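You operate a simulated robot arm through the tools that you are given. There is no shell and no other tool. Be economical: measure what you need, move in short steps, check, and stop when the job is done.

The job below is to be done with a simulated robot arm. You get a single attempt, and the scene is never put back.

Task
Roll the black profile three times, at radius 600, 400 then 300 mm, and open the bender.
Fine: it lies ready between the rollers; bender knob back to OPEN.

The check looks at the end state, three seconds after you hand in, the way a careful person would. Anything else that was tipped, shoved, dropped, spilled or broken makes it a failure.

Robot
A 6-joint arm with a two-finger parallel gripper, fixed in place. Base frame: the origin is at the foot of the arm, x ahead of it, y to its left, z up. Units: m, degrees, N and s.
With the tool pointing down near the work surface it reaches from about 0.32 to 0.82 m from the base axis. Its first joint turns from -166.0 to 166.0 degrees. Payload 3.91 kg.
The TCP is the grasp point between the finger pads, 0.03 m short of the fingertips. In the tool frame z runs along the fingers and y along their closing line. Largest opening 0.11 m; finger width 0.02, thickness 0.01; the body of the gripper, 0.048 by 0.112 m, starts 0.055 m behind the TCP.
Orientation is told as [roll, pitch, yaw] about the base's x, y, z axes, in that order, counted from this pose: with the fingers straight down and closing along the base's y, the tool's x points along the base's -x, its y along +y and its z along -z.

Tools
- The arm moves only by the tool drive_tool. Its arguments are lists of equal length, an entry for each row: "xyz": the shift along the tool's x, y, z in units of 300 mm (1.0 is 300 mm), a list of three; "delta_rot": the turn, a rotation vector about the tool's x, y, z in units of 180 degrees (1.0 is 180 degrees), a list of three; "gripper": the gripper command, from -1 (fully open) to 1 (shut), values between in proportion. In form: {"xyz": [[tx, ty, tz], ...], "delta_rot": [[wx, wy, wz], ...], "gripper": [gripper, ...]}. A call has 1 to 10 rows; each row is the pose to reach, as a shift and turn from the pose commanded when the call began, along the tool's axes at that moment. A call with a number of a shift or a turn outside -1 to 1 is refused whole. Rows are played at 5 a second. More than 0.05 m and 8.6 degrees between two rows, or a gripper value outside its range, and nothing of the call is played. Where a pose cannot be reached the arm comes as near as it can. A force on the tool above 40 N (or 10 N above the force at the start of the call, whichever is more), or a blocked arm, ends the call early, and 0.2 s more pass. Each finger travels about 0.045 m/s and halts on what it meets, pressing with about 33 N; the grip force reading is that of the motor and also rises with nothing between the fingers. The clock runs only during rows and for 0.2 s after the last one: add rows that repeat a pose to give the fingers time. It gives the time, the measured TCP pose, the force on the tool (base axes), the opening and the grip force at its end, in the units of the frame above (readings bear some noise), with the torque about the TCP (base axes, N m) and any sound that the robot's microphone picked up, and new pictures: "pictures" is both (left out), scene, wrist or none.
- Cameras (640 x 400 px; columns grow to the right, rows downward): "scene" is fixed at [0.0509, 0.5003, 1.6423]; the picture's right is [-0.77, -0.63, 0.00], its down [-0.36, 0.44, -0.82] and it looks along [0.52, -0.63, -0.57] (base axes); focal length 344 px, centre (320, 200). "wrist" rides on the gripper at [0.077, 0.007, -0.115] in the tool frame; the picture's right is [-0.09, 1.00, 0.00], its down [-0.80, -0.07, -0.59] and it looks along [-0.59, -0.05, 0.80] (tool axes); focal length 270 px, centre (320, 200). There is no depth. A picture from a camera that has moved, and an enlarged one, comes with that camera's place and axes in the base frame and with its lens.
- move_column(by): slides the trunk up (or, below 0, down) by that many m; the arm rides with it, the base frame stays. It gives what a move gives, with no picture.
- inspect(camera, box): a new picture of the part [left, top, right, bottom] of that camera's present view, enlarged. The clock stands still meanwhile.
- close_job(): hands the job in; it is judged then, once.

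Go step by step. Nothing tells you positions but the pictures and the camera data: compare them with the known pose of the tool, close in by small moves and look again before you grip or let go. The budget is 120 turns and 200 pictures, counting those below and the enlarged ones. Unless the task says otherwise, let go and move clear before handing in, and close with one line.

The tools are called after "Request:" as name(argument=value, ...) on one line, values as JSON. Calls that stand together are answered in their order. drive_tool: Moves the arm, as the interface text tells. Its arguments: {"type":"object","properties":{"xyz":{"type":"array","items":{"type":"array","items":{"type":"number"}}},"delta_rot":{"type":"array","items":{"type":"array","items":{"type":"number"}}},"gripper":{"type":"array","items":{"type":"number"}},"pictures":{"type":"string","enum":["both","scene","wrist","none"]}},"required":["xyz","delta_rot","gripper"]} The other tools are called the same way: move_column (by) slides the trunk up or down; inspect (camera, box) takes an enlarged picture of a part of a camera's view; close_job () hands the job in.

At the start:

```text
clock: 0.0
position: [0.4787, -0.1365, 1.2357]
tool_rot: [-0.1, 0.0, -0.1]
force: [-0.8, -0.3, -0.7]
ft_torque: [0.0, 0.01, 0.02]
gripper_width: 0.1102
grip_force: 0.1
trunk travel left (down, up): [-0.475, 0.135]
```

scene: 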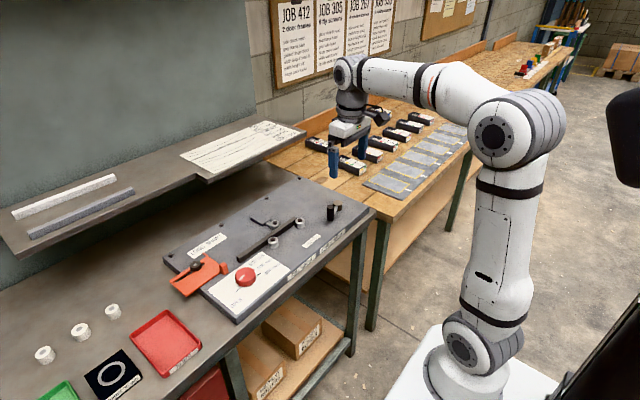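
wrist: 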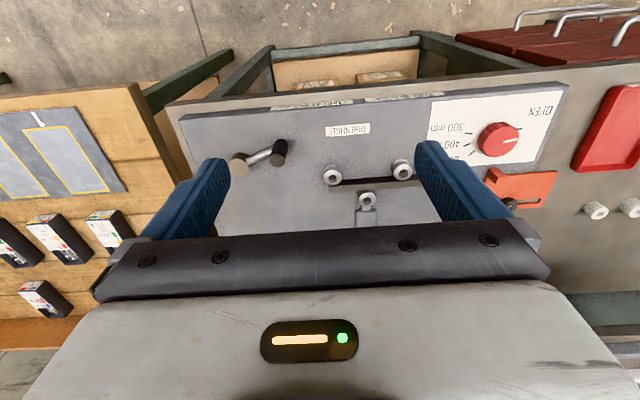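

I see a bender plate with three rollers, a crank on one side, a red radius knob and an orange lever or guard. I'll enlarge these before moving.

Request:
inspect(camera="scene", box=[160, 170, 380, 330])

Request:
inspect(camera="wrist", box=[400, 80, 640, 230])

Request:
inspect(camera="scene", box=[260, 0, 460, 120])

Request:
inspect(camera="wrist", box=[180, 90, 440, 250])

```text
2.50 times, centred on (270, 250) of scene
camera zoom: at [0.0509, 0.5003, 1.6423], right [-0.77, -0.63, 0.0], down [-0.36, 0.44, -0.82], along [0.52, -0.63, -0.57], focal length 861 px, centre (445, 75)
```

zoom: 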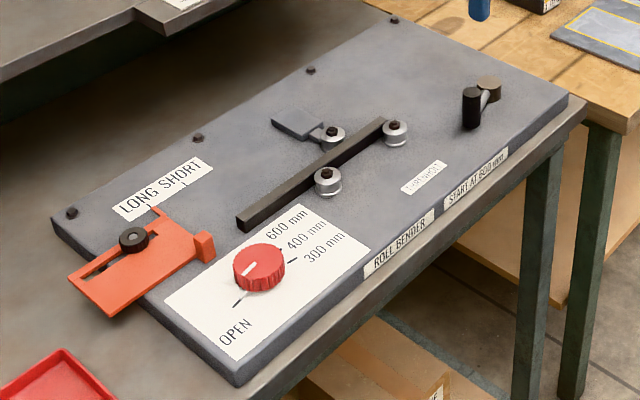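

```text
2.67 times, centred on (520, 155) of wrist
camera zoom: at [0.4032, -0.1292, 1.3483], right [0.09, 1.0, 0.0], down [0.8, -0.07, 0.59], along [0.59, -0.05, -0.8], focal length 721 px, centre (-213, 320)
```

zoom: 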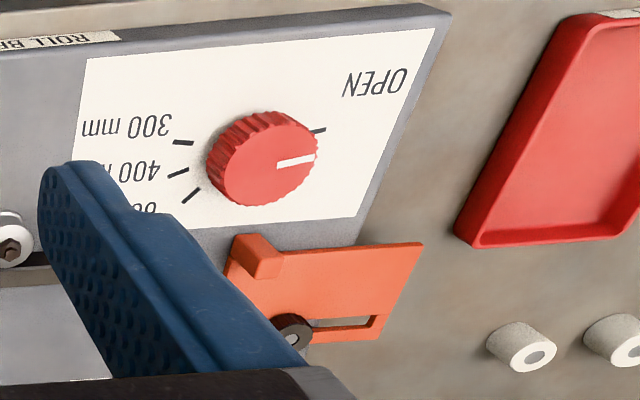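

```text
3.20 times, centred on (360, 60) of scene
camera zoom: at [0.0509, 0.5003, 1.6423], right [-0.77, -0.63, 0.0], down [-0.36, 0.44, -0.82], along [0.52, -0.63, -0.57], focal length 1102 px, centre (192, 648)
```

zoom: 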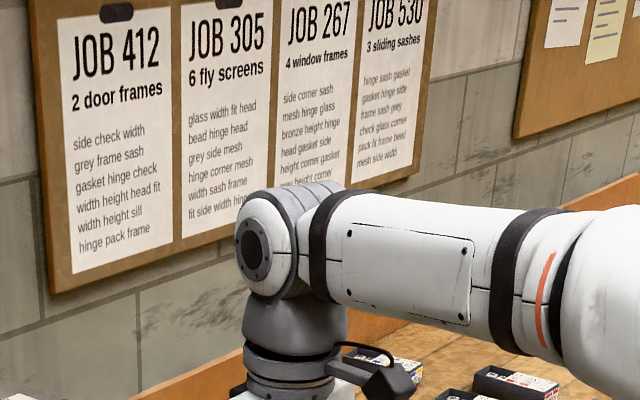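

```text
2.46 times, centred on (310, 170) of wrist
camera zoom: at [0.4032, -0.1292, 1.3483], right [0.09, 1.0, 0.0], down [0.8, -0.07, 0.59], along [0.59, -0.05, -0.8], focal length 665 px, centre (345, 274)
```

zoom: 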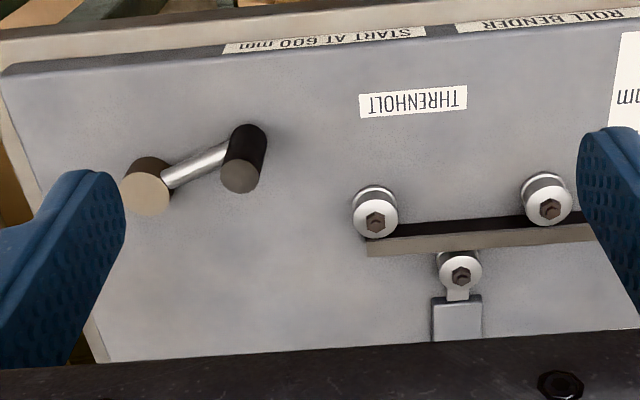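

The bender knob is near (0.60, 0.14) and the crank near (0.6, -0.25). I'll move the wrist camera toward the crank for a closer look.

Request:
drive_tool(xyz=[[-0.03, -0.12, 0.06], [-0.06, -0.24, 0.12], [-0.08, -0.36, 0.18]], delta_rot=[[0, 0, 0], [0, 0, 0], [0, 0, 0]], gripper=[-1, -1, -1])

Request:
inspect(camera="scene", box=[260, 180, 360, 250])

```text
clock: 0.8
position: [0.504, -0.2461, 1.1798]
tool_rot: [0.0, 0.0, -0.1]
force: [0.0, -0.2, -0.3]
ft_torque: [0.0, -0.02, 0.0]
gripper_width: 0.1099
grip_force: 0.0
trunk travel left (down, up): [-0.475, 0.135]
camera wrist: at [0.4276, -0.2378, 1.2927], right [0.09, 1.0, 0.0], down [0.8, -0.07, 0.59], along [0.59, -0.05, -0.8], focal length 270 px, centre (320, 200)
```

scene: 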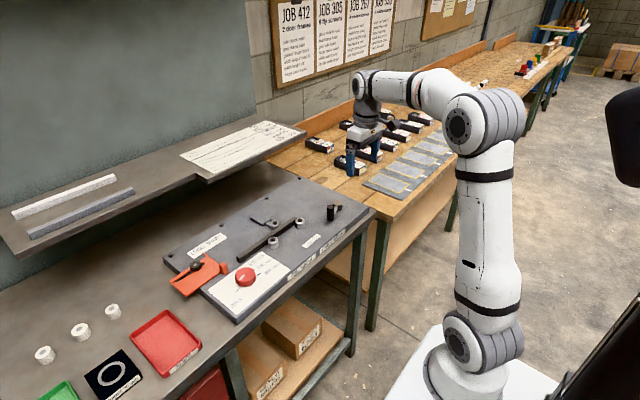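
wrist: 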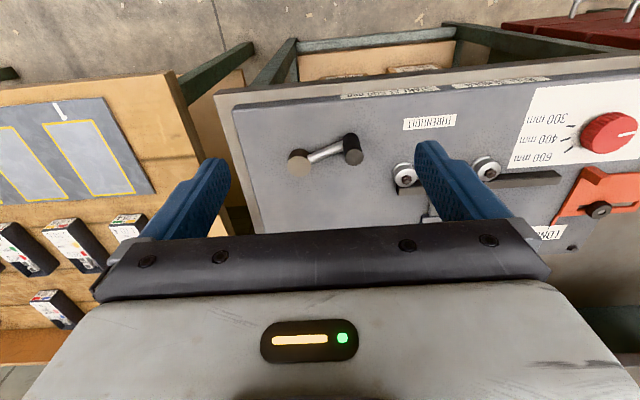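

```text
5.71 times, centred on (310, 215) of scene
camera zoom: at [0.0509, 0.5003, 1.6423], right [-0.77, -0.63, 0.0], down [-0.36, 0.44, -0.82], along [0.52, -0.63, -0.57], focal length 1968 px, centre (377, 114)
```

zoom: 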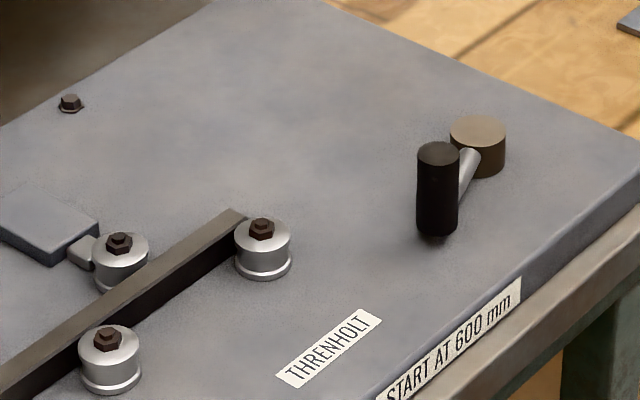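

The black crank handle's top is near (0.593, -0.210, 0.988). The hub is near (0.622, -0.287) and the arm is about 0.082 m long. Next I'll move to the knob and look at its scale from close up.

Request:
drive_tool(xyz=[[0.02, 0.16, 0.02], [0.04, 0.32, 0.04], [0.06, 0.48, 0.06], [0.08, 0.64, 0.08], [0.1, 0.8, 0.1], [0.12, 0.96, 0.12]], delta_rot=[[0, 0, 0], [0, 0, 0], [0, 0, 0], [0, 0, 0], [0, 0, 0], [0, 0, 0]], gripper=[-1, -1, -1, -1, -1, -1], pictures="none")

Request:
drive_tool(xyz=[[0.01, 0.15, 0.03], [0.02, 0.3, 0.06]], delta_rot=[[0, 0, 0], [0, 0, 0]], gripper=[-1, -1], pictures="wrist")

Request:
inspect(camera="wrist", box=[200, 80, 440, 230])

```text
clock: 2.2
position: [0.4669, 0.0445, 1.1452]
tool_rot: [0.0, 0.0, 0.0]
force: [0.4, 0.2, -0.2]
ft_torque: [0.0, 0.02, -0.01]
gripper_width: 0.1102
grip_force: 0.1
trunk travel left (down, up): [-0.475, 0.135]
```

```text
clock: 2.8
position: [0.4615, 0.1358, 1.1273]
tool_rot: [0.0, 0.0, -0.1]
force: [-0.4, -0.2, 0.0]
ft_torque: [0.0, 0.05, 0.0]
gripper_width: 0.1101
grip_force: 0.1
trunk travel left (down, up): [-0.475, 0.135]
camera wrist: at [0.3848, 0.1432, 1.2412], right [0.09, 1.0, 0.0], down [0.8, -0.07, 0.59], along [0.59, -0.05, -0.8], focal length 270 px, centre (320, 200)
```

wrist: 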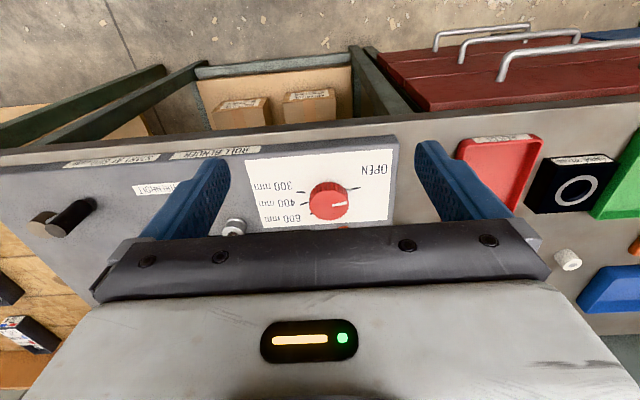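

```text
2.67 times, centred on (320, 155) of wrist
camera zoom: at [0.3848, 0.1432, 1.2412], right [0.09, 1.0, 0.0], down [0.8, -0.07, 0.59], along [0.59, -0.05, -0.8], focal length 721 px, centre (320, 320)
```

zoom: 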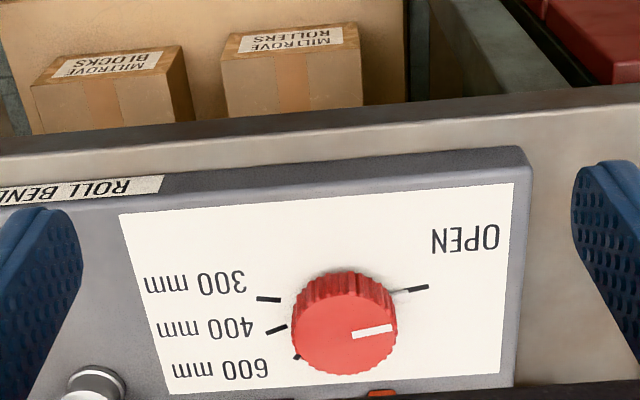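

The knob is at about (0.603, 0.137), 51 mm across, with its top near z 0.96. Measured from base x, the marks sit at about OPEN 100°, 600 -42°, 400 -72° and 300 -101°. I'll go above it with the wrist turned 60° one way, so one long clockwise turn fits.

Request:
drive_tool(xyz=[[-0.059, 0, 0.038], [-0.118, 0.001, 0.076], [-0.177, 0.001, 0.114], [-0.236, 0.002, 0.152], [-0.295, 0.002, 0.19], [-0.354, 0.003, 0.228], [-0.413, 0.003, 0.266], [-0.4717, 0.004, 0.31]], delta_rot=[[0, 0, -0.0417], [0, 0, -0.0833], [0, 0, -0.125], [0, 0, -0.1667], [0, 0, -0.2083], [0, 0, -0.25], [0, 0, -0.2917], [0, 0, -0.3333]], gripper=[-0.36, -0.36, -0.36, -0.36, -0.36, -0.36, -0.36, -0.36])

Request:
inspect(camera="scene", box=[160, 200, 320, 300])

```text
clock: 4.6
position: [0.6042, 0.1328, 1.0335]
tool_rot: [0.0, 0.0, 60.1]
force: [0.2, 0.1, -0.1]
ft_torque: [0.0, 0.01, -0.04]
gripper_width: 0.0749
grip_force: 0.0
trunk travel left (down, up): [-0.475, 0.135]
camera wrist: at [0.5609, 0.0705, 1.1467], right [-0.82, 0.57, 0.0], down [0.46, 0.66, 0.59], along [0.34, 0.49, -0.8], focal length 270 px, centre (320, 200)
```

scene: 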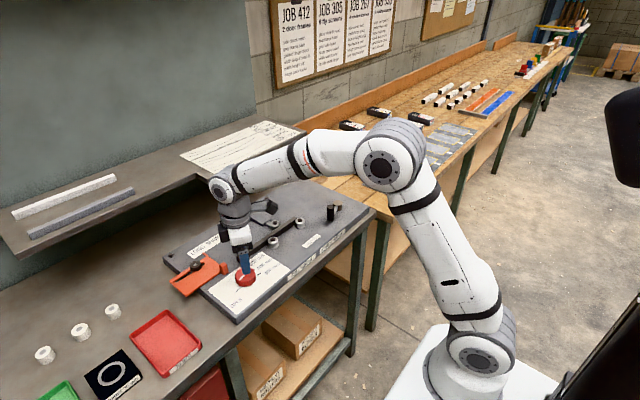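
wrist: 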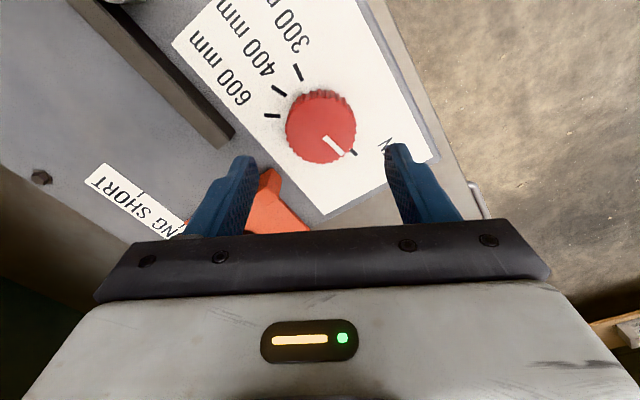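

```text
4.00 times, centred on (240, 250) of scene
camera zoom: at [0.0509, 0.5003, 1.6423], right [-0.77, -0.63, 0.0], down [-0.36, 0.44, -0.82], along [0.52, -0.63, -0.57], focal length 1378 px, centre (640, 0)
```

zoom: 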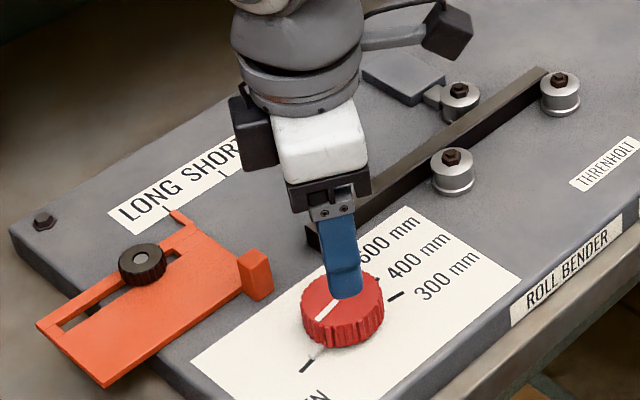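

The fingers straddle the knob. I'll lower in two steps, ending with the TCP near z 0.972.

Request:
drive_tool(xyz=[[-0.009, 0.001, 0.08], [-0.009, 0.001, 0.15], [-0.009, 0.001, 0.2], [-0.009, 0.001, 0.2]], delta_rot=[[0, 0, 0], [0, 0, 0], [0, 0, 0], [0, 0, 0]], gripper=[-0.36, -0.36, -0.36, -0.36], pictures="wrist")

Request:
inspect(camera="scene", box=[200, 220, 300, 300])

```text
clock: 5.6
position: [0.6053, 0.1371, 0.9734]
tool_rot: [0.0, 0.0, 60.0]
force: [-0.1, -0.2, -0.8]
ft_torque: [0.04, 0.02, -0.01]
gripper_width: 0.0747
grip_force: 0.0
trunk travel left (down, up): [-0.475, 0.135]
camera wrist: at [0.5609, 0.0741, 1.087], right [-0.82, 0.57, 0.0], down [0.46, 0.66, 0.59], along [0.34, 0.49, -0.8], focal length 270 px, centre (320, 200)
```

wrist: 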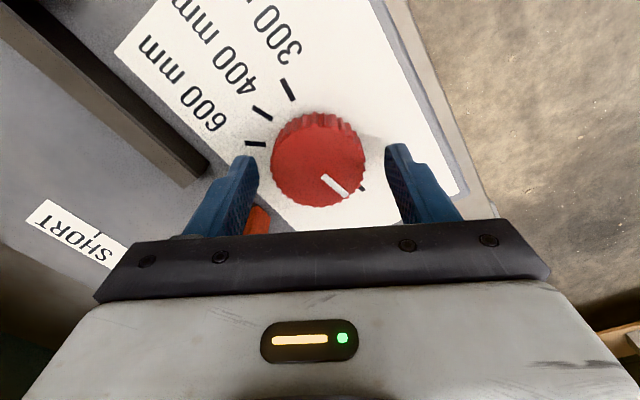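

```text
5.00 times, centred on (250, 260) of scene
camera zoom: at [0.0509, 0.5003, 1.6423], right [-0.77, -0.63, 0.0], down [-0.36, 0.44, -0.82], along [0.52, -0.63, -0.57], focal length 1722 px, centre (670, -100)
```

zoom: 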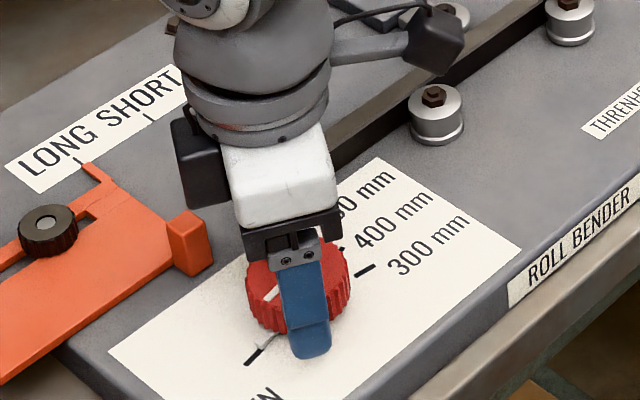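

The knob sits between the fingers. I'll close on it.

Request:
drive_tool(xyz=[[0, 0, 0], [0, 0, 0], [0, 0, 0], [0, 0, 0]], delta_rot=[[0, 0, 0], [0, 0, 0], [0, 0, 0], [0, 0, 0]], gripper=[0.2, 0.2, 0.2, 0.2], pictures="wrist")

```text
clock: 6.6
position: [0.6042, 0.1364, 0.9731]
tool_rot: [0.2, 0.0, 59.9]
force: [6.4, -4.5, -0.5]
ft_torque: [-0.33, -0.4, 0.0]
gripper_width: 0.0515
grip_force: 45.1
trunk travel left (down, up): [-0.475, 0.135]
camera wrist: at [0.5617, 0.0735, 1.087], right [-0.82, 0.58, 0.0], down [0.46, 0.66, 0.59], along [0.34, 0.49, -0.8], focal length 270 px, centre (320, 200)
```

wrist: 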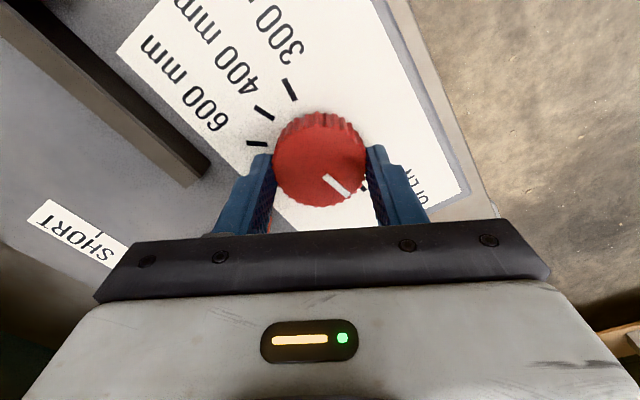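

The grip is firm. I'll turn clockwise about 77° first and check.

Request:
drive_tool(xyz=[[0, -0.003, 0], [0, -0.003, 0], [0, -0.003, 0], [0, -0.003, 0], [0, -0.003, 0], [0, -0.003, 0], [0, -0.003, 0], [0, -0.003, 0], [0, -0.003, 0], [0, -0.003, 0]], delta_rot=[[0, 0, 0.043], [0, 0, 0.086], [0, 0, 0.129], [0, 0, 0.172], [0, 0, 0.215], [0, 0, 0.258], [0, 0, 0.301], [0, 0, 0.344], [0, 0, 0.387], [0, 0, 0.43]], gripper=[0.2, 0.2, 0.2, 0.2, 0.2, 0.2, 0.2, 0.2, 0.2, 0.2])

Request:
inspect(camera="scene", box=[200, 180, 350, 300])

```text
clock: 8.8
position: [0.6058, 0.1341, 0.9736]
tool_rot: [-0.1, 0.1, -17.7]
force: [10.9, -18.3, -0.5]
ft_torque: [-0.8, -0.89, 0.0]
gripper_width: 0.0515
grip_force: 45.1
trunk travel left (down, up): [-0.475, 0.135]
camera wrist: at [0.5356, 0.1648, 1.0871], right [0.39, 0.92, 0.0], down [0.74, -0.31, 0.59], along [0.55, -0.23, -0.8], focal length 270 px, centre (320, 200)
```

scene: 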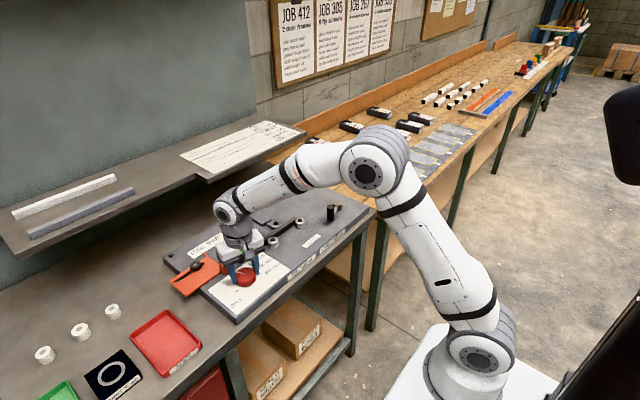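
wrist: 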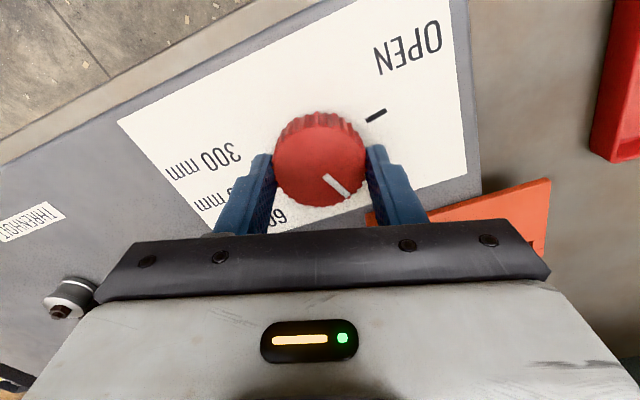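

```text
3.33 times, centred on (275, 240) of scene
camera zoom: at [0.0509, 0.5003, 1.6423], right [-0.77, -0.63, 0.0], down [-0.36, 0.44, -0.82], along [0.52, -0.63, -0.57], focal length 1148 px, centre (470, 67)
```

zoom: 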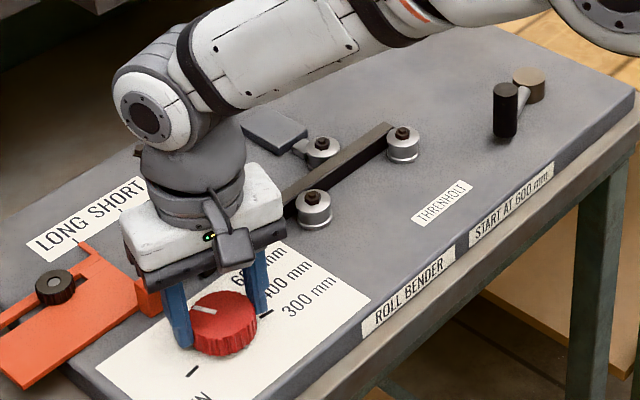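

The knob follows the gripper. I'll turn another 64.5° to the 600 mark, trimming the sideways load a little.

Request:
drive_tool(xyz=[[-0.006, -0.005, 0], [-0.006, -0.005, 0], [-0.006, -0.005, 0], [-0.006, -0.005, 0], [-0.006, -0.005, 0], [-0.006, -0.005, 0], [-0.006, -0.005, 0], [-0.006, -0.005, 0], [-0.006, -0.005, 0]], delta_rot=[[0, 0, 0.04], [0, 0, 0.08], [0, 0, 0.12], [0, 0, 0.16], [0, 0, 0.2], [0, 0, 0.24], [0, 0, 0.28], [0, 0, 0.32], [0, 0, 0.358]], gripper=[0.2, 0.2, 0.2, 0.2, 0.2, 0.2, 0.2, 0.2, 0.2])

Request:
inspect(camera="scene", box=[200, 180, 350, 300])

```text
clock: 10.8
position: [0.6058, 0.1336, 0.9732]
tool_rot: [0.0, 0.0, -82.0]
force: [-7.7, -6.2, -5.0]
ft_torque: [0.68, 0.99, 0.07]
gripper_width: 0.0515
grip_force: 45.8
trunk travel left (down, up): [-0.475, 0.135]
camera wrist: at [0.6021, 0.2115, 1.087], right [1.0, 0.05, 0.0], down [0.04, -0.8, 0.59], along [0.03, -0.59, -0.8], focal length 270 px, centre (320, 200)
```

scene: 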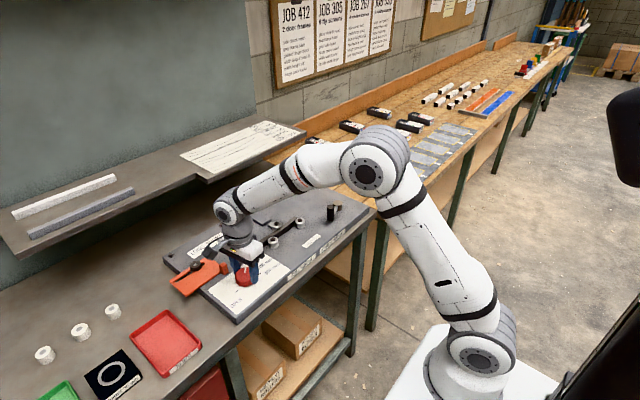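
wrist: 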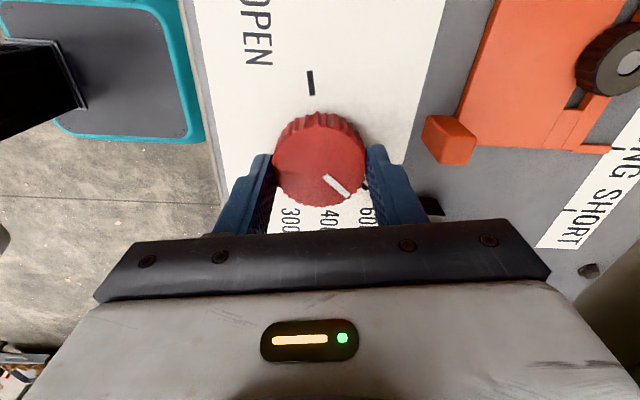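

```text
3.33 times, centred on (275, 240) of scene
camera zoom: at [0.0509, 0.5003, 1.6423], right [-0.77, -0.63, 0.0], down [-0.36, 0.44, -0.82], along [0.52, -0.63, -0.57], focal length 1148 px, centre (470, 67)
```

zoom: 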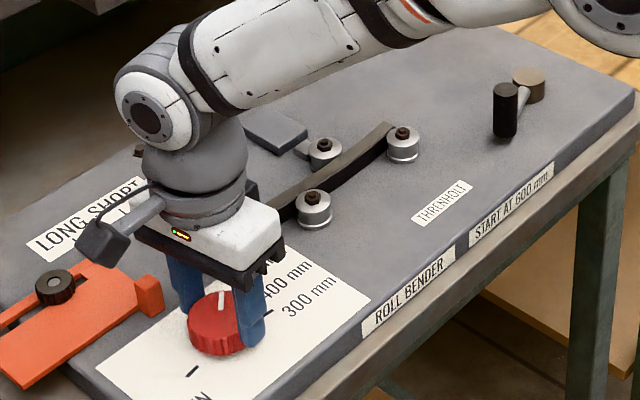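

The profile now flexes slightly at the roller, so the setting took effect. I'll release, rise and check the pointer against the 600 mark.

Request:
drive_tool(xyz=[[0, 0, 0], [0, 0, 0], [0, 0, 0], [0, 0, -0.13], [0, 0, -0.28], [0, 0, -0.42]], delta_rot=[[0, 0, 0], [0, 0, 0], [0, 0, 0], [0, 0, 0], [0, 0, 0], [0, 0, 0]], gripper=[-0.36, -0.36, -0.36, -0.36, -0.36, -0.36])

Request:
inspect(camera="wrist", box=[220, 60, 420, 230])

Request:
inspect(camera="scene", box=[200, 180, 350, 300])

```text
clock: 12.2
position: [0.6051, 0.1354, 1.1003]
tool_rot: [-0.1, -0.1, -81.8]
force: [0.4, 0.6, 0.4]
ft_torque: [-0.01, 0.01, 0.01]
gripper_width: 0.0747
grip_force: 0.0
trunk travel left (down, up): [-0.475, 0.135]
camera wrist: at [0.6019, 0.2133, 1.2144], right [1.0, 0.05, 0.0], down [0.04, -0.8, 0.59], along [0.03, -0.59, -0.8], focal length 270 px, centre (320, 200)
```

scene: 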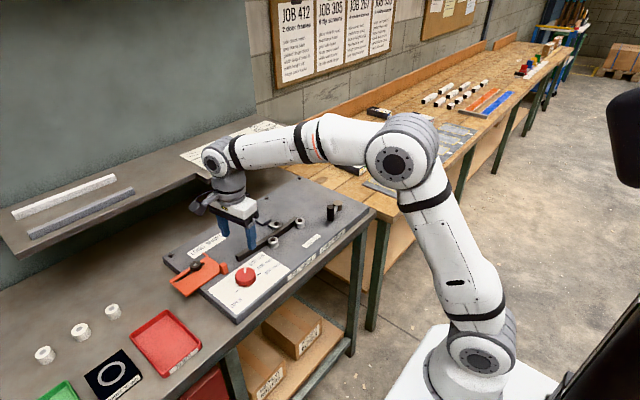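
wrist: 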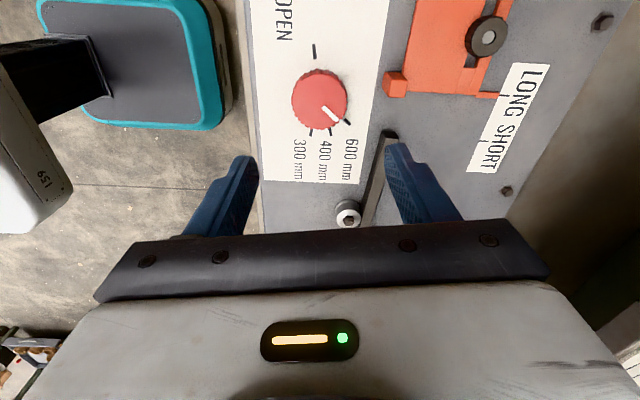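

```text
2.35 times, centred on (320, 145) of wrist
camera zoom: at [0.6019, 0.2133, 1.2144], right [1.0, 0.05, 0.0], down [0.04, -0.8, 0.59], along [0.03, -0.59, -0.8], focal length 636 px, centre (320, 329)
```

zoom: 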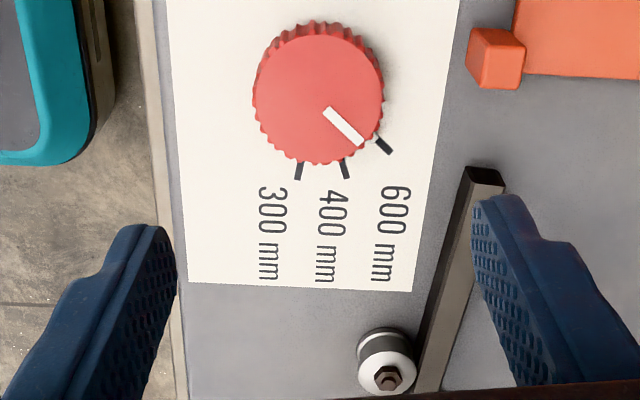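

```text
3.33 times, centred on (275, 240) of scene
camera zoom: at [0.0509, 0.5003, 1.6423], right [-0.77, -0.63, 0.0], down [-0.36, 0.44, -0.82], along [0.52, -0.63, -0.57], focal length 1148 px, centre (470, 67)
```

zoom: 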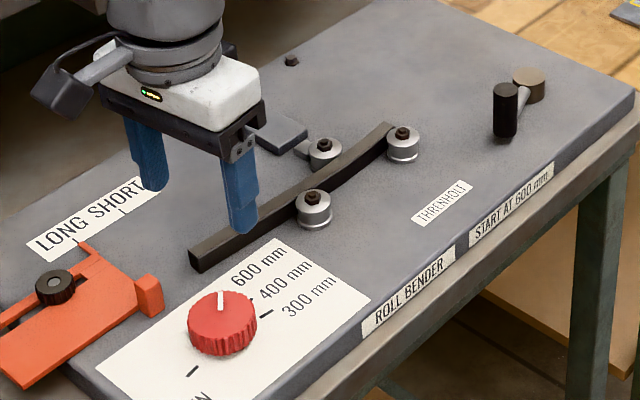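

The pointer sits on 600. Next I'll go above the crank handle, bringing the wrist back to yaw 0.

Request:
drive_tool(xyz=[[-0.1, -0.018, 0], [-0.2, -0.037, 0], [-0.3, -0.055, 0], [-0.4, -0.073, 0], [-0.5, -0.092, 0], [-0.6, -0.11, 0], [-0.7, -0.128, 0], [-0.8, -0.147, 0], [-0.9, -0.165, 0], [-1.0, -0.183, 0]], delta_rot=[[0, 0, -0.0455], [0, 0, -0.091], [0, 0, -0.1365], [0, 0, -0.182], [0, 0, -0.2275], [0, 0, -0.273], [0, 0, -0.3185], [0, 0, -0.364], [0, 0, -0.4095], [0, 0, -0.455]], gripper=[-0.2, -0.2, -0.2, -0.2, -0.2, -0.2, -0.2, -0.2, -0.2, -0.2], pictures="wrist")

```text
clock: 14.4
position: [0.5947, -0.1711, 1.0971]
tool_rot: [0.0, -0.1, 0.1]
force: [0.0, -0.3, 0.0]
ft_torque: [0.01, 0.0, -0.03]
gripper_width: 0.0662
grip_force: 0.1
trunk travel left (down, up): [-0.475, 0.135]
camera wrist: at [0.5185, -0.1645, 1.2115], right [0.09, 1.0, 0.0], down [0.8, -0.07, 0.59], along [0.59, -0.05, -0.8], focal length 270 px, centre (320, 200)
```

wrist: 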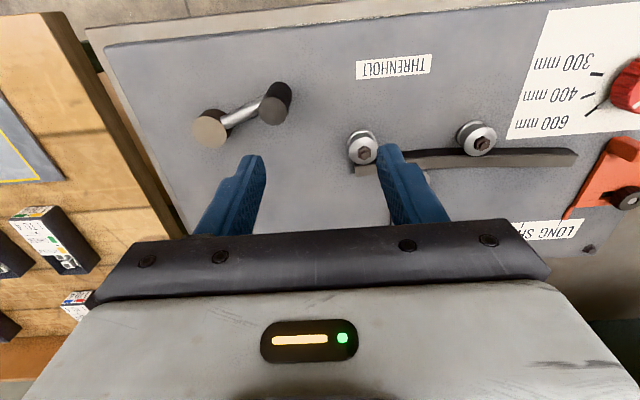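

The handle's top is at about (0.590, -0.2105). I'll align over it and descend with the fingers around it.

Request:
drive_tool(xyz=[[0.013, -0.132, 0], [0.013, -0.132, 0.12], [0.013, -0.132, 0.24], [0.013, -0.132, 0.35], [0.013, -0.132, 0.37], [0.013, -0.132, 0.37]], delta_rot=[[0, 0, 0], [0, 0, 0], [0, 0, 0], [0, 0, 0], [0, 0, 0], [0, 0, 0]], gripper=[-0.2, -0.2, -0.2, -0.2, -0.2, -0.2], pictures="wrist")

Request:
inspect(camera="scene", box=[250, 160, 390, 260])

```text
clock: 15.8
position: [0.5901, -0.2099, 0.9867]
tool_rot: [0.0, 0.0, 0.0]
force: [0.0, 0.3, 0.9]
ft_torque: [-0.02, 0.03, 0.0]
gripper_width: 0.0658
grip_force: 0.0
trunk travel left (down, up): [-0.475, 0.135]
camera wrist: at [0.5135, -0.2032, 1.1011], right [0.09, 1.0, 0.0], down [0.8, -0.07, 0.59], along [0.59, -0.05, -0.8], focal length 270 px, centre (320, 200)
```

wrist: 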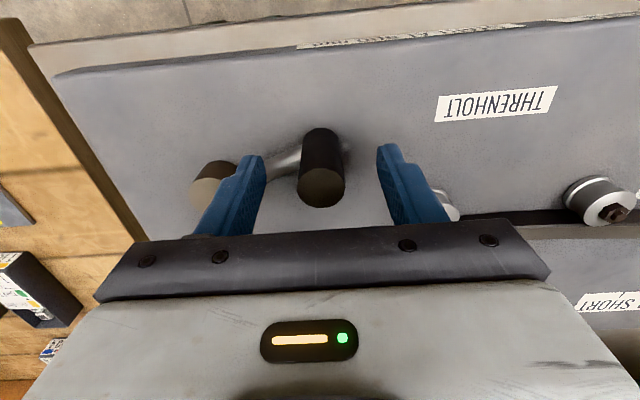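

```text
4.00 times, centred on (320, 210) of scene
camera zoom: at [0.0509, 0.5003, 1.6423], right [-0.77, -0.63, 0.0], down [-0.36, 0.44, -0.82], along [0.52, -0.63, -0.57], focal length 1378 px, centre (320, 160)
```

zoom: 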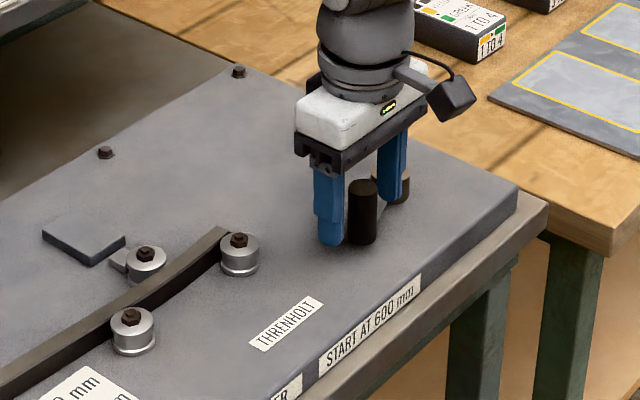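

The handle stands centred between the fingers. I'll close on it.

Request:
drive_tool(xyz=[[0, 0, 0], [0, 0, 0], [0, 0, 0], [0, 0, 0], [0, 0, 0]], delta_rot=[[0, 0, 0], [0, 0, 0], [0, 0, 0], [0, 0, 0], [0, 0, 0]], gripper=[0.7, 0.7, 0.7, 0.7, 0.7], pictures="wrist")

```text
clock: 17.0
position: [0.5907, -0.2104, 0.9862]
tool_rot: [0.0, 0.0, 0.0]
force: [-1.4, 5.9, -1.4]
ft_torque: [0.2, -0.09, 0.12]
gripper_width: 0.0238
grip_force: 45.5
trunk travel left (down, up): [-0.475, 0.135]
camera wrist: at [0.5136, -0.2025, 1.1013], right [0.09, 1.0, 0.0], down [0.8, -0.07, 0.59], along [0.59, -0.05, -0.8], focal length 270 px, centre (320, 200)
```

wrist: 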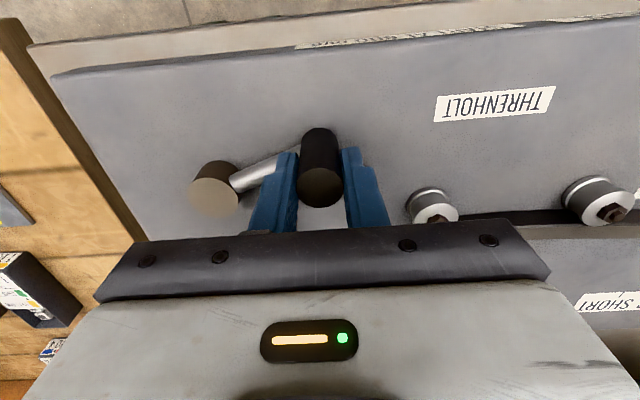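

The handle is gripped. I'll make a short clockwise test arc of 30° with constant yaw and watch the profile and forces.

Request:
drive_tool(xyz=[[-0.0459, 0.0117, 0], [-0.0932, 0.0153, 0], [-0.1404, 0.0106, 0]], delta_rot=[[0, 0, 0], [0, 0, 0], [0, 0, 0]], gripper=[0.7, 0.7, 0.7])

Request:
inspect(camera="scene", box=[200, 170, 360, 280])

```text
clock: 17.4
position: [0.592, -0.2096, 0.9877]
tool_rot: [0.0, 1.0, 0.0]
force: [-18.8, -0.3, 12.8]
ft_torque: [-0.54, 1.38, -0.05]
gripper_width: 0.0239
grip_force: 45.2
trunk travel left (down, up): [-0.475, 0.135]
stopped in row 2: the force on the tool passed its limit (the readings are from after the stop); the commanded pose is now the measured one
camera wrist: at [0.5178, -0.2024, 1.1026], right [0.09, 1.0, 0.0], down [0.81, -0.07, 0.58], along [0.58, -0.05, -0.81], focal length 270 px, centre (320, 200)
```

scene: 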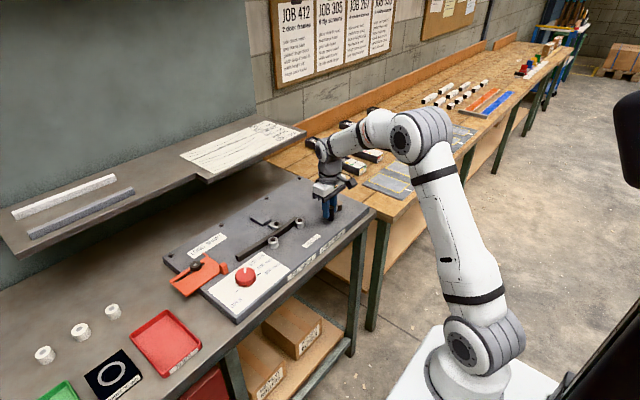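
wrist: 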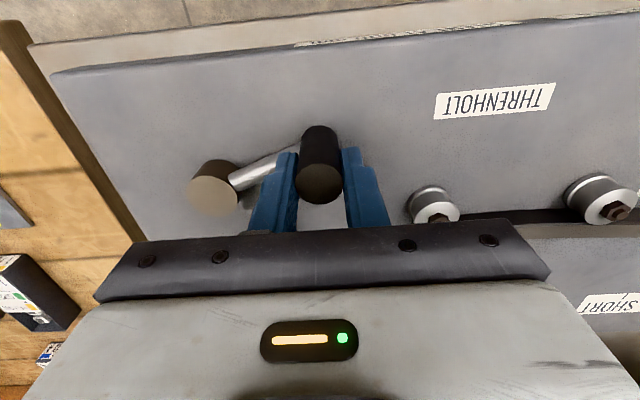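

```text
3.64 times, centred on (280, 225) of scene
camera zoom: at [0.0509, 0.5003, 1.6423], right [-0.77, -0.63, 0.0], down [-0.36, 0.44, -0.82], along [0.52, -0.63, -0.57], focal length 1252 px, centre (466, 109)
```

zoom: 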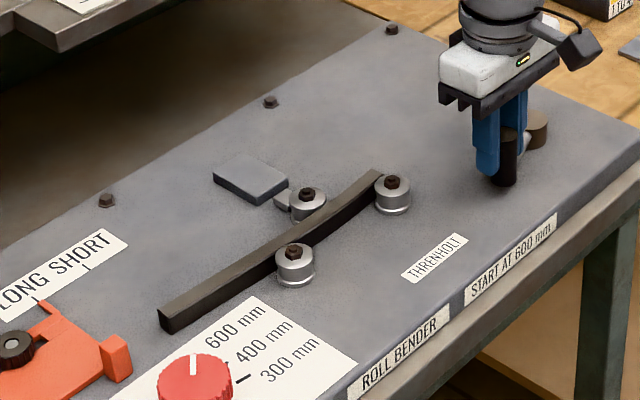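

Clockwise runs into a stop straight away. I'll try counter-clockwise for 30°, levelling the slight tilt.

Request:
drive_tool(xyz=[[0.0067, -0.001, 0.005], [0.0499, -0.0208, 0.005], [0.0891, -0.0475, 0.005], [0.123, -0.0806, 0.005]], delta_rot=[[0, -0.0056, 0], [0, -0.0056, 0], [0, -0.0056, 0], [0, -0.0056, 0]], gripper=[0.7, 0.7, 0.7, 0.7])

Request:
inspect(camera="scene", box=[200, 170, 360, 280])

```text
clock: 18.4
position: [0.557, -0.2313, 0.9843]
tool_rot: [0.0, 0.1, 0.0]
force: [-8.5, 13.9, 15.1]
ft_torque: [-0.07, -0.57, 0.35]
gripper_width: 0.024
grip_force: 44.6
trunk travel left (down, up): [-0.475, 0.135]
camera wrist: at [0.4801, -0.2242, 1.0982], right [0.09, 1.0, 0.0], down [0.8, -0.07, 0.59], along [0.59, -0.05, -0.8], focal length 270 px, centre (320, 200)
```

scene: 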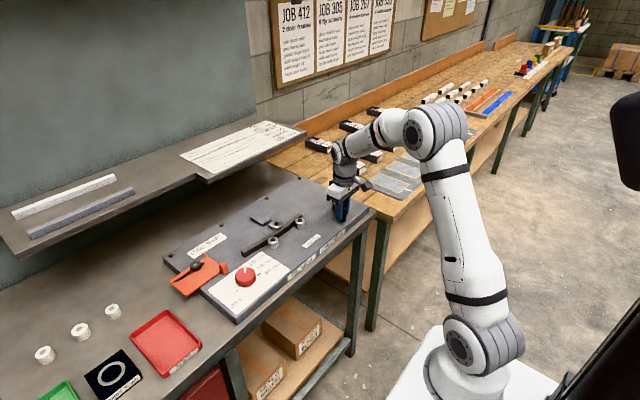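
wrist: 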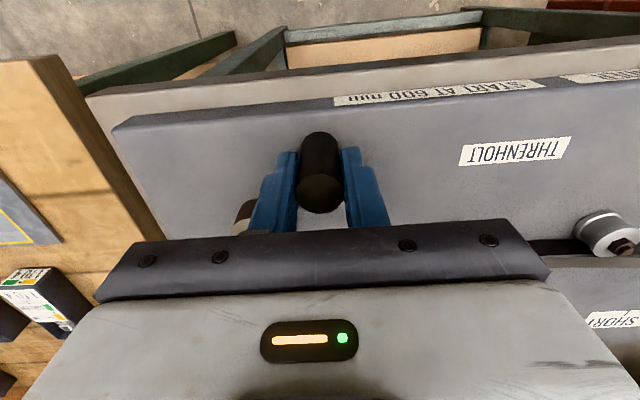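

```text
3.64 times, centred on (280, 225) of scene
camera zoom: at [0.0509, 0.5003, 1.6423], right [-0.77, -0.63, 0.0], down [-0.36, 0.44, -0.82], along [0.52, -0.63, -0.57], focal length 1252 px, centre (466, 109)
```

zoom: 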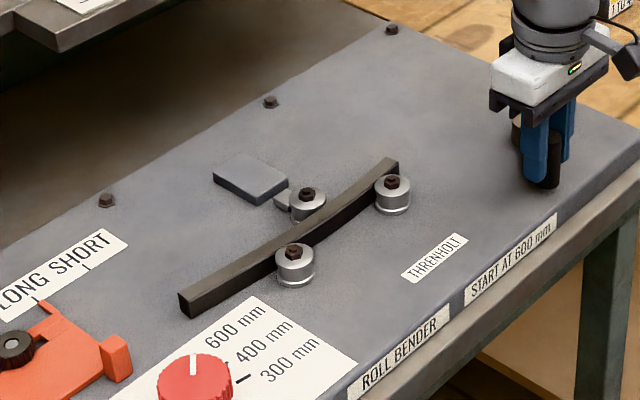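

Counter-clockwise works and the profile feeds through. I'll continue the arc.

Request:
drive_tool(xyz=[[0.0277, -0.0385, -0.005], [0.0482, -0.0812, -0.005], [0.0611, -0.1269, -0.005], [0.0658, -0.174, -0.005], [0.0622, -0.2213, -0.005]], delta_rot=[[0, 0, 0], [0, 0, 0], [0, 0, 0], [0, 0, 0], [0, 0, 0]], gripper=[0.7, 0.7, 0.7, 0.7, 0.7])

Request:
inspect(camera="scene", box=[200, 170, 360, 280])

```text
clock: 19.6
position: [0.5434, -0.302, 0.9851]
tool_rot: [0.2, 0.0, -0.1]
force: [-3.6, 2.6, -9.9]
ft_torque: [0.12, -0.21, 0.28]
gripper_width: 0.0236
grip_force: 45.1
trunk travel left (down, up): [-0.475, 0.135]
camera wrist: at [0.4655, -0.2939, 1.0986], right [0.09, 1.0, 0.0], down [0.8, -0.07, 0.6], along [0.59, -0.05, -0.8], focal length 270 px, centre (320, 200)
```

scene: 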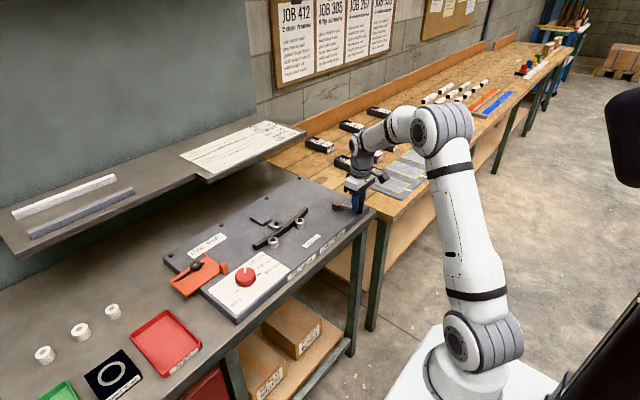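
wrist: 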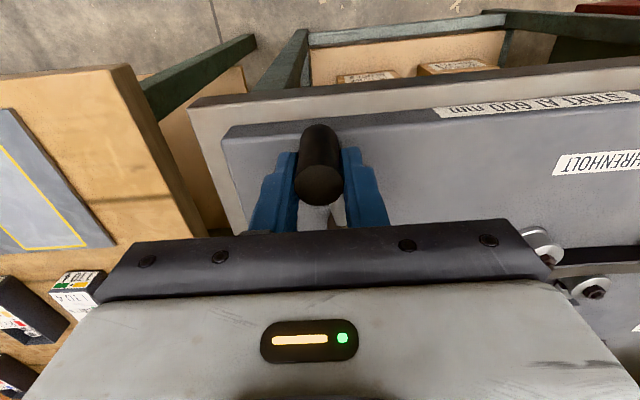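

```text
3.64 times, centred on (280, 225) of scene
camera zoom: at [0.0509, 0.5003, 1.6423], right [-0.77, -0.63, 0.0], down [-0.36, 0.44, -0.82], along [0.52, -0.63, -0.57], focal length 1252 px, centre (466, 109)
```

zoom: 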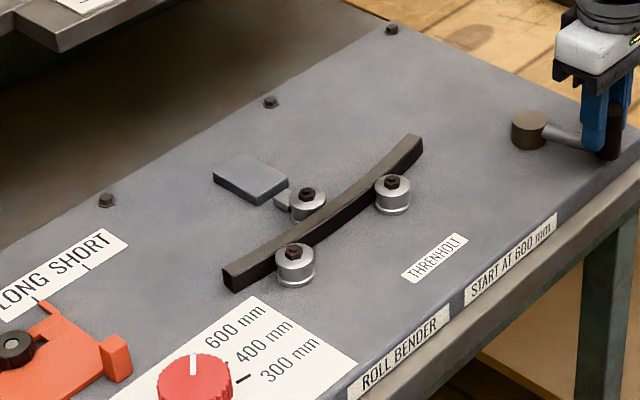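

The circle fit gives a hub at (0.615, -0.281) with radius 0.075. I'll continue the arc on that circle and watch the profile's tail.

Request:
drive_tool(xyz=[[-0.03, -0.0457, 0.002], [-0.0597, -0.083, 0.002], [-0.0883, -0.1157, 0.002], [-0.1223, -0.1433, 0.002]], delta_rot=[[0, 0, 0], [0, 0, 0], [0, 0, 0], [0, 0, 0]], gripper=[0.7, 0.7, 0.7, 0.7], pictures="none")

Request:
inspect(camera="scene", box=[200, 170, 380, 290])

```text
clock: 20.6
position: [0.5787, -0.3436, 0.9853]
tool_rot: [0.1, -0.4, -0.1]
force: [-0.2, -0.6, -0.7]
ft_torque: [0.01, 0.0, 0.0]
gripper_width: 0.0168
grip_force: 0.1
trunk travel left (down, up): [-0.475, 0.135]
```

```text
3.33 times, centred on (290, 230) of scene
camera zoom: at [0.0509, 0.5003, 1.6423], right [-0.77, -0.63, 0.0], down [-0.36, 0.44, -0.82], along [0.52, -0.63, -0.57], focal length 1148 px, centre (420, 100)
```

zoom: 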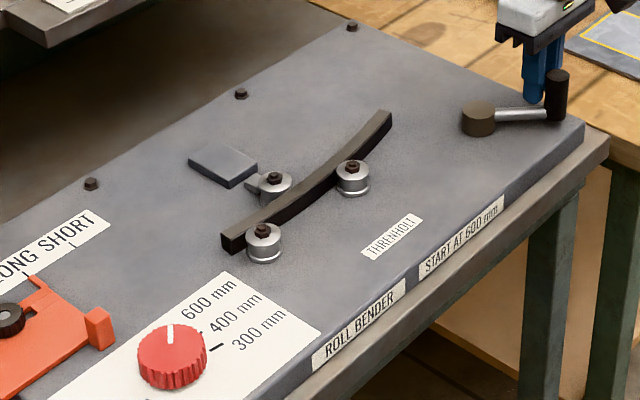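

The fingers slid off the handle sideways. The profile's tail is almost at the left roller, so the crank is near the end of its travel. I'll lift, turn the wrist so the closing line follows the crank's tangent, and look.

Request:
drive_tool(xyz=[[0, 0, -0.12], [0, 0, -0.24], [0.01, 0, -0.26], [0.02, 0, -0.28], [0.03, 0, -0.28], [0.05, 0, -0.28], [0.06, -0.01, -0.28], [0.07, -0.01, -0.28], [0.08, -0.01, -0.28]], delta_rot=[[0, 0, 0], [0, 0, -0.043], [0, 0, -0.086], [0, 0, -0.129], [0, 0, -0.172], [0, 0, -0.215], [0, 0, -0.258], [0, 0, -0.3], [0, 0, -0.3]], gripper=[0.7, -0.2, -0.2, -0.2, -0.2, -0.2, -0.2, -0.2, -0.2])

Request:
inspect(camera="scene", box=[200, 150, 400, 290])

```text
clock: 22.6
position: [0.553, -0.3466, 1.0686]
tool_rot: [0.1, -0.1, 54.0]
force: [-0.4, -0.5, 0.1]
ft_torque: [0.01, -0.02, 0.0]
gripper_width: 0.0658
grip_force: 0.0
trunk travel left (down, up): [-0.475, 0.135]
camera wrist: at [0.5025, -0.4041, 1.1818], right [-0.75, 0.66, 0.0], down [0.53, 0.61, 0.6], along [0.39, 0.45, -0.8], focal length 270 px, centre (320, 200)
```

scene: 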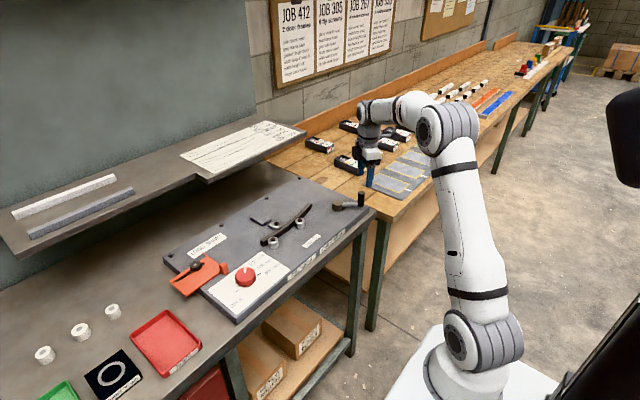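
wrist: 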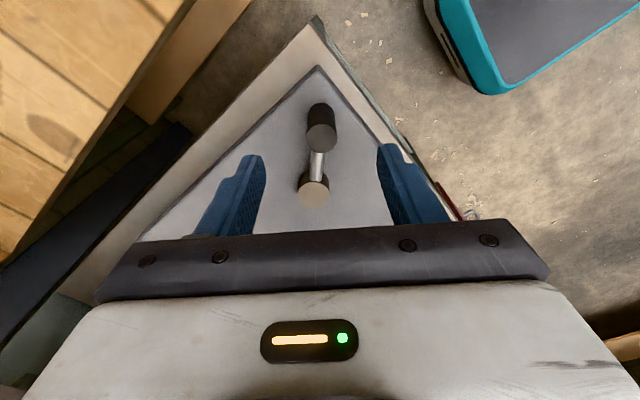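

```text
2.86 times, centred on (300, 220) of scene
camera zoom: at [0.0509, 0.5003, 1.6423], right [-0.77, -0.63, 0.0], down [-0.36, 0.44, -0.82], along [0.52, -0.63, -0.57], focal length 984 px, centre (377, 143)
```

zoom: 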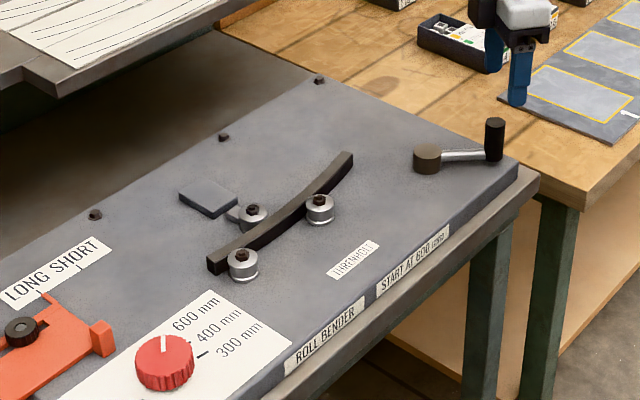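

The handle is at about (0.560, -0.342), near 225°. I'll descend on it with this better orientation and close.

Request:
drive_tool(xyz=[[-0.026, -0.006, 0], [-0.026, -0.006, 0.12], [-0.026, -0.006, 0.22], [-0.026, -0.006, 0.275], [-0.026, -0.006, 0.275]], delta_rot=[[0, 0, 0], [0, 0, 0], [0, 0, 0], [0, 0, 0], [0, 0, 0]], gripper=[-0.2, -0.2, -0.2, -0.2, -0.2], pictures="wrist")

Request:
drive_tool(xyz=[[0, 0, 0], [0, 0, 0], [0, 0, 0], [0, 0, 0], [0, 0, 0]], delta_rot=[[0, 0, 0], [0, 0, 0], [0, 0, 0], [0, 0, 0], [0, 0, 0]], gripper=[0.7, 0.7, 0.7, 0.7, 0.7], pictures="wrist")

```text
clock: 23.8
position: [0.5576, -0.3419, 0.985]
tool_rot: [0.0, -0.1, 53.9]
force: [-0.8, 0.4, -0.2]
ft_torque: [0.01, -0.02, 0.0]
gripper_width: 0.066
grip_force: 0.1
trunk travel left (down, up): [-0.475, 0.135]
camera wrist: at [0.508, -0.3989, 1.0988], right [-0.75, 0.66, 0.0], down [0.53, 0.6, 0.6], along [0.39, 0.45, -0.8], focal length 270 px, centre (320, 200)
```

wrist: 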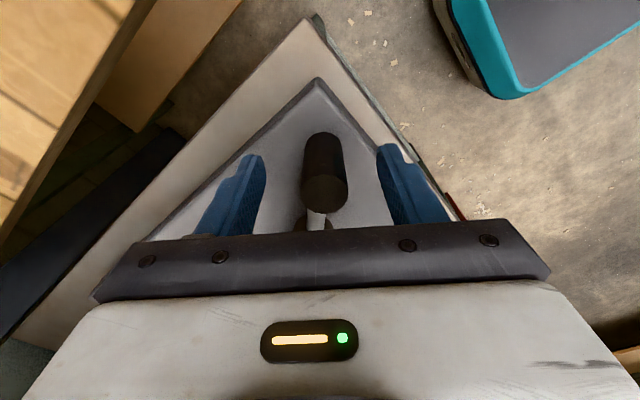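

```text
clock: 25.0
position: [0.5581, -0.3411, 0.9855]
tool_rot: [-0.1, 0.0, 53.9]
force: [-9.0, 3.0, -3.5]
ft_torque: [0.06, 0.04, 0.47]
gripper_width: 0.0239
grip_force: 44.6
trunk travel left (down, up): [-0.475, 0.135]
camera wrist: at [0.5072, -0.3986, 1.099], right [-0.75, 0.66, 0.0], down [0.53, 0.6, 0.6], along [0.39, 0.45, -0.8], focal length 270 px, centre (320, 200)
```

wrist: 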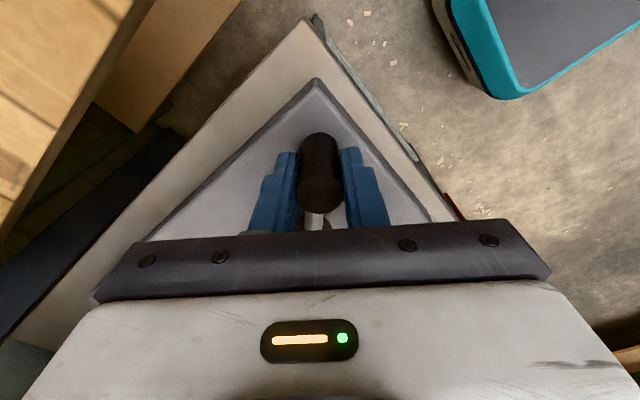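

The grip is good. I'll continue 20° counter-clockwise, turning the wrist along with the crank.

Request:
drive_tool(xyz=[[0.0033, -0.023, 0], [0.0044, -0.0462, 0], [0.0037, -0.0695, 0], [0.0008, -0.0925, 0]], delta_rot=[[0, 0, -0.0278], [0, 0, -0.0556], [0, 0, -0.0833], [0, 0, -0.1111]], gripper=[0.7, 0.7, 0.7, 0.7], pictures="none")

Request:
inspect(camera="scene", box=[200, 150, 400, 290])

```text
clock: 26.0
position: [0.5811, -0.3585, 0.9853]
tool_rot: [-0.1, -0.2, 74.0]
force: [-5.6, 0.1, -6.1]
ft_torque: [0.04, 0.62, 0.29]
gripper_width: 0.0237
grip_force: 45.3
trunk travel left (down, up): [-0.475, 0.135]
```

```text
2.86 times, centred on (300, 220) of scene
camera zoom: at [0.0509, 0.5003, 1.6423], right [-0.77, -0.63, 0.0], down [-0.36, 0.44, -0.82], along [0.52, -0.63, -0.57], focal length 984 px, centre (377, 143)
```

zoom: 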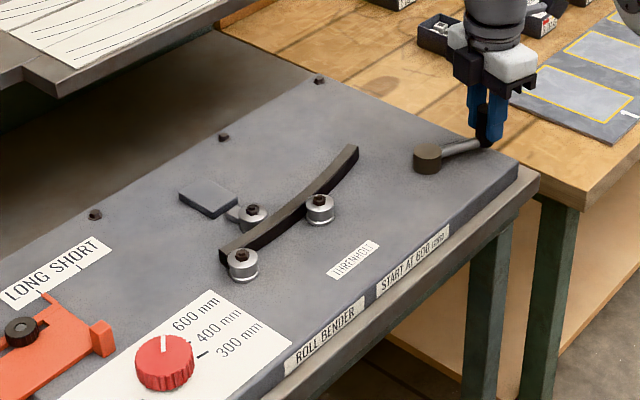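

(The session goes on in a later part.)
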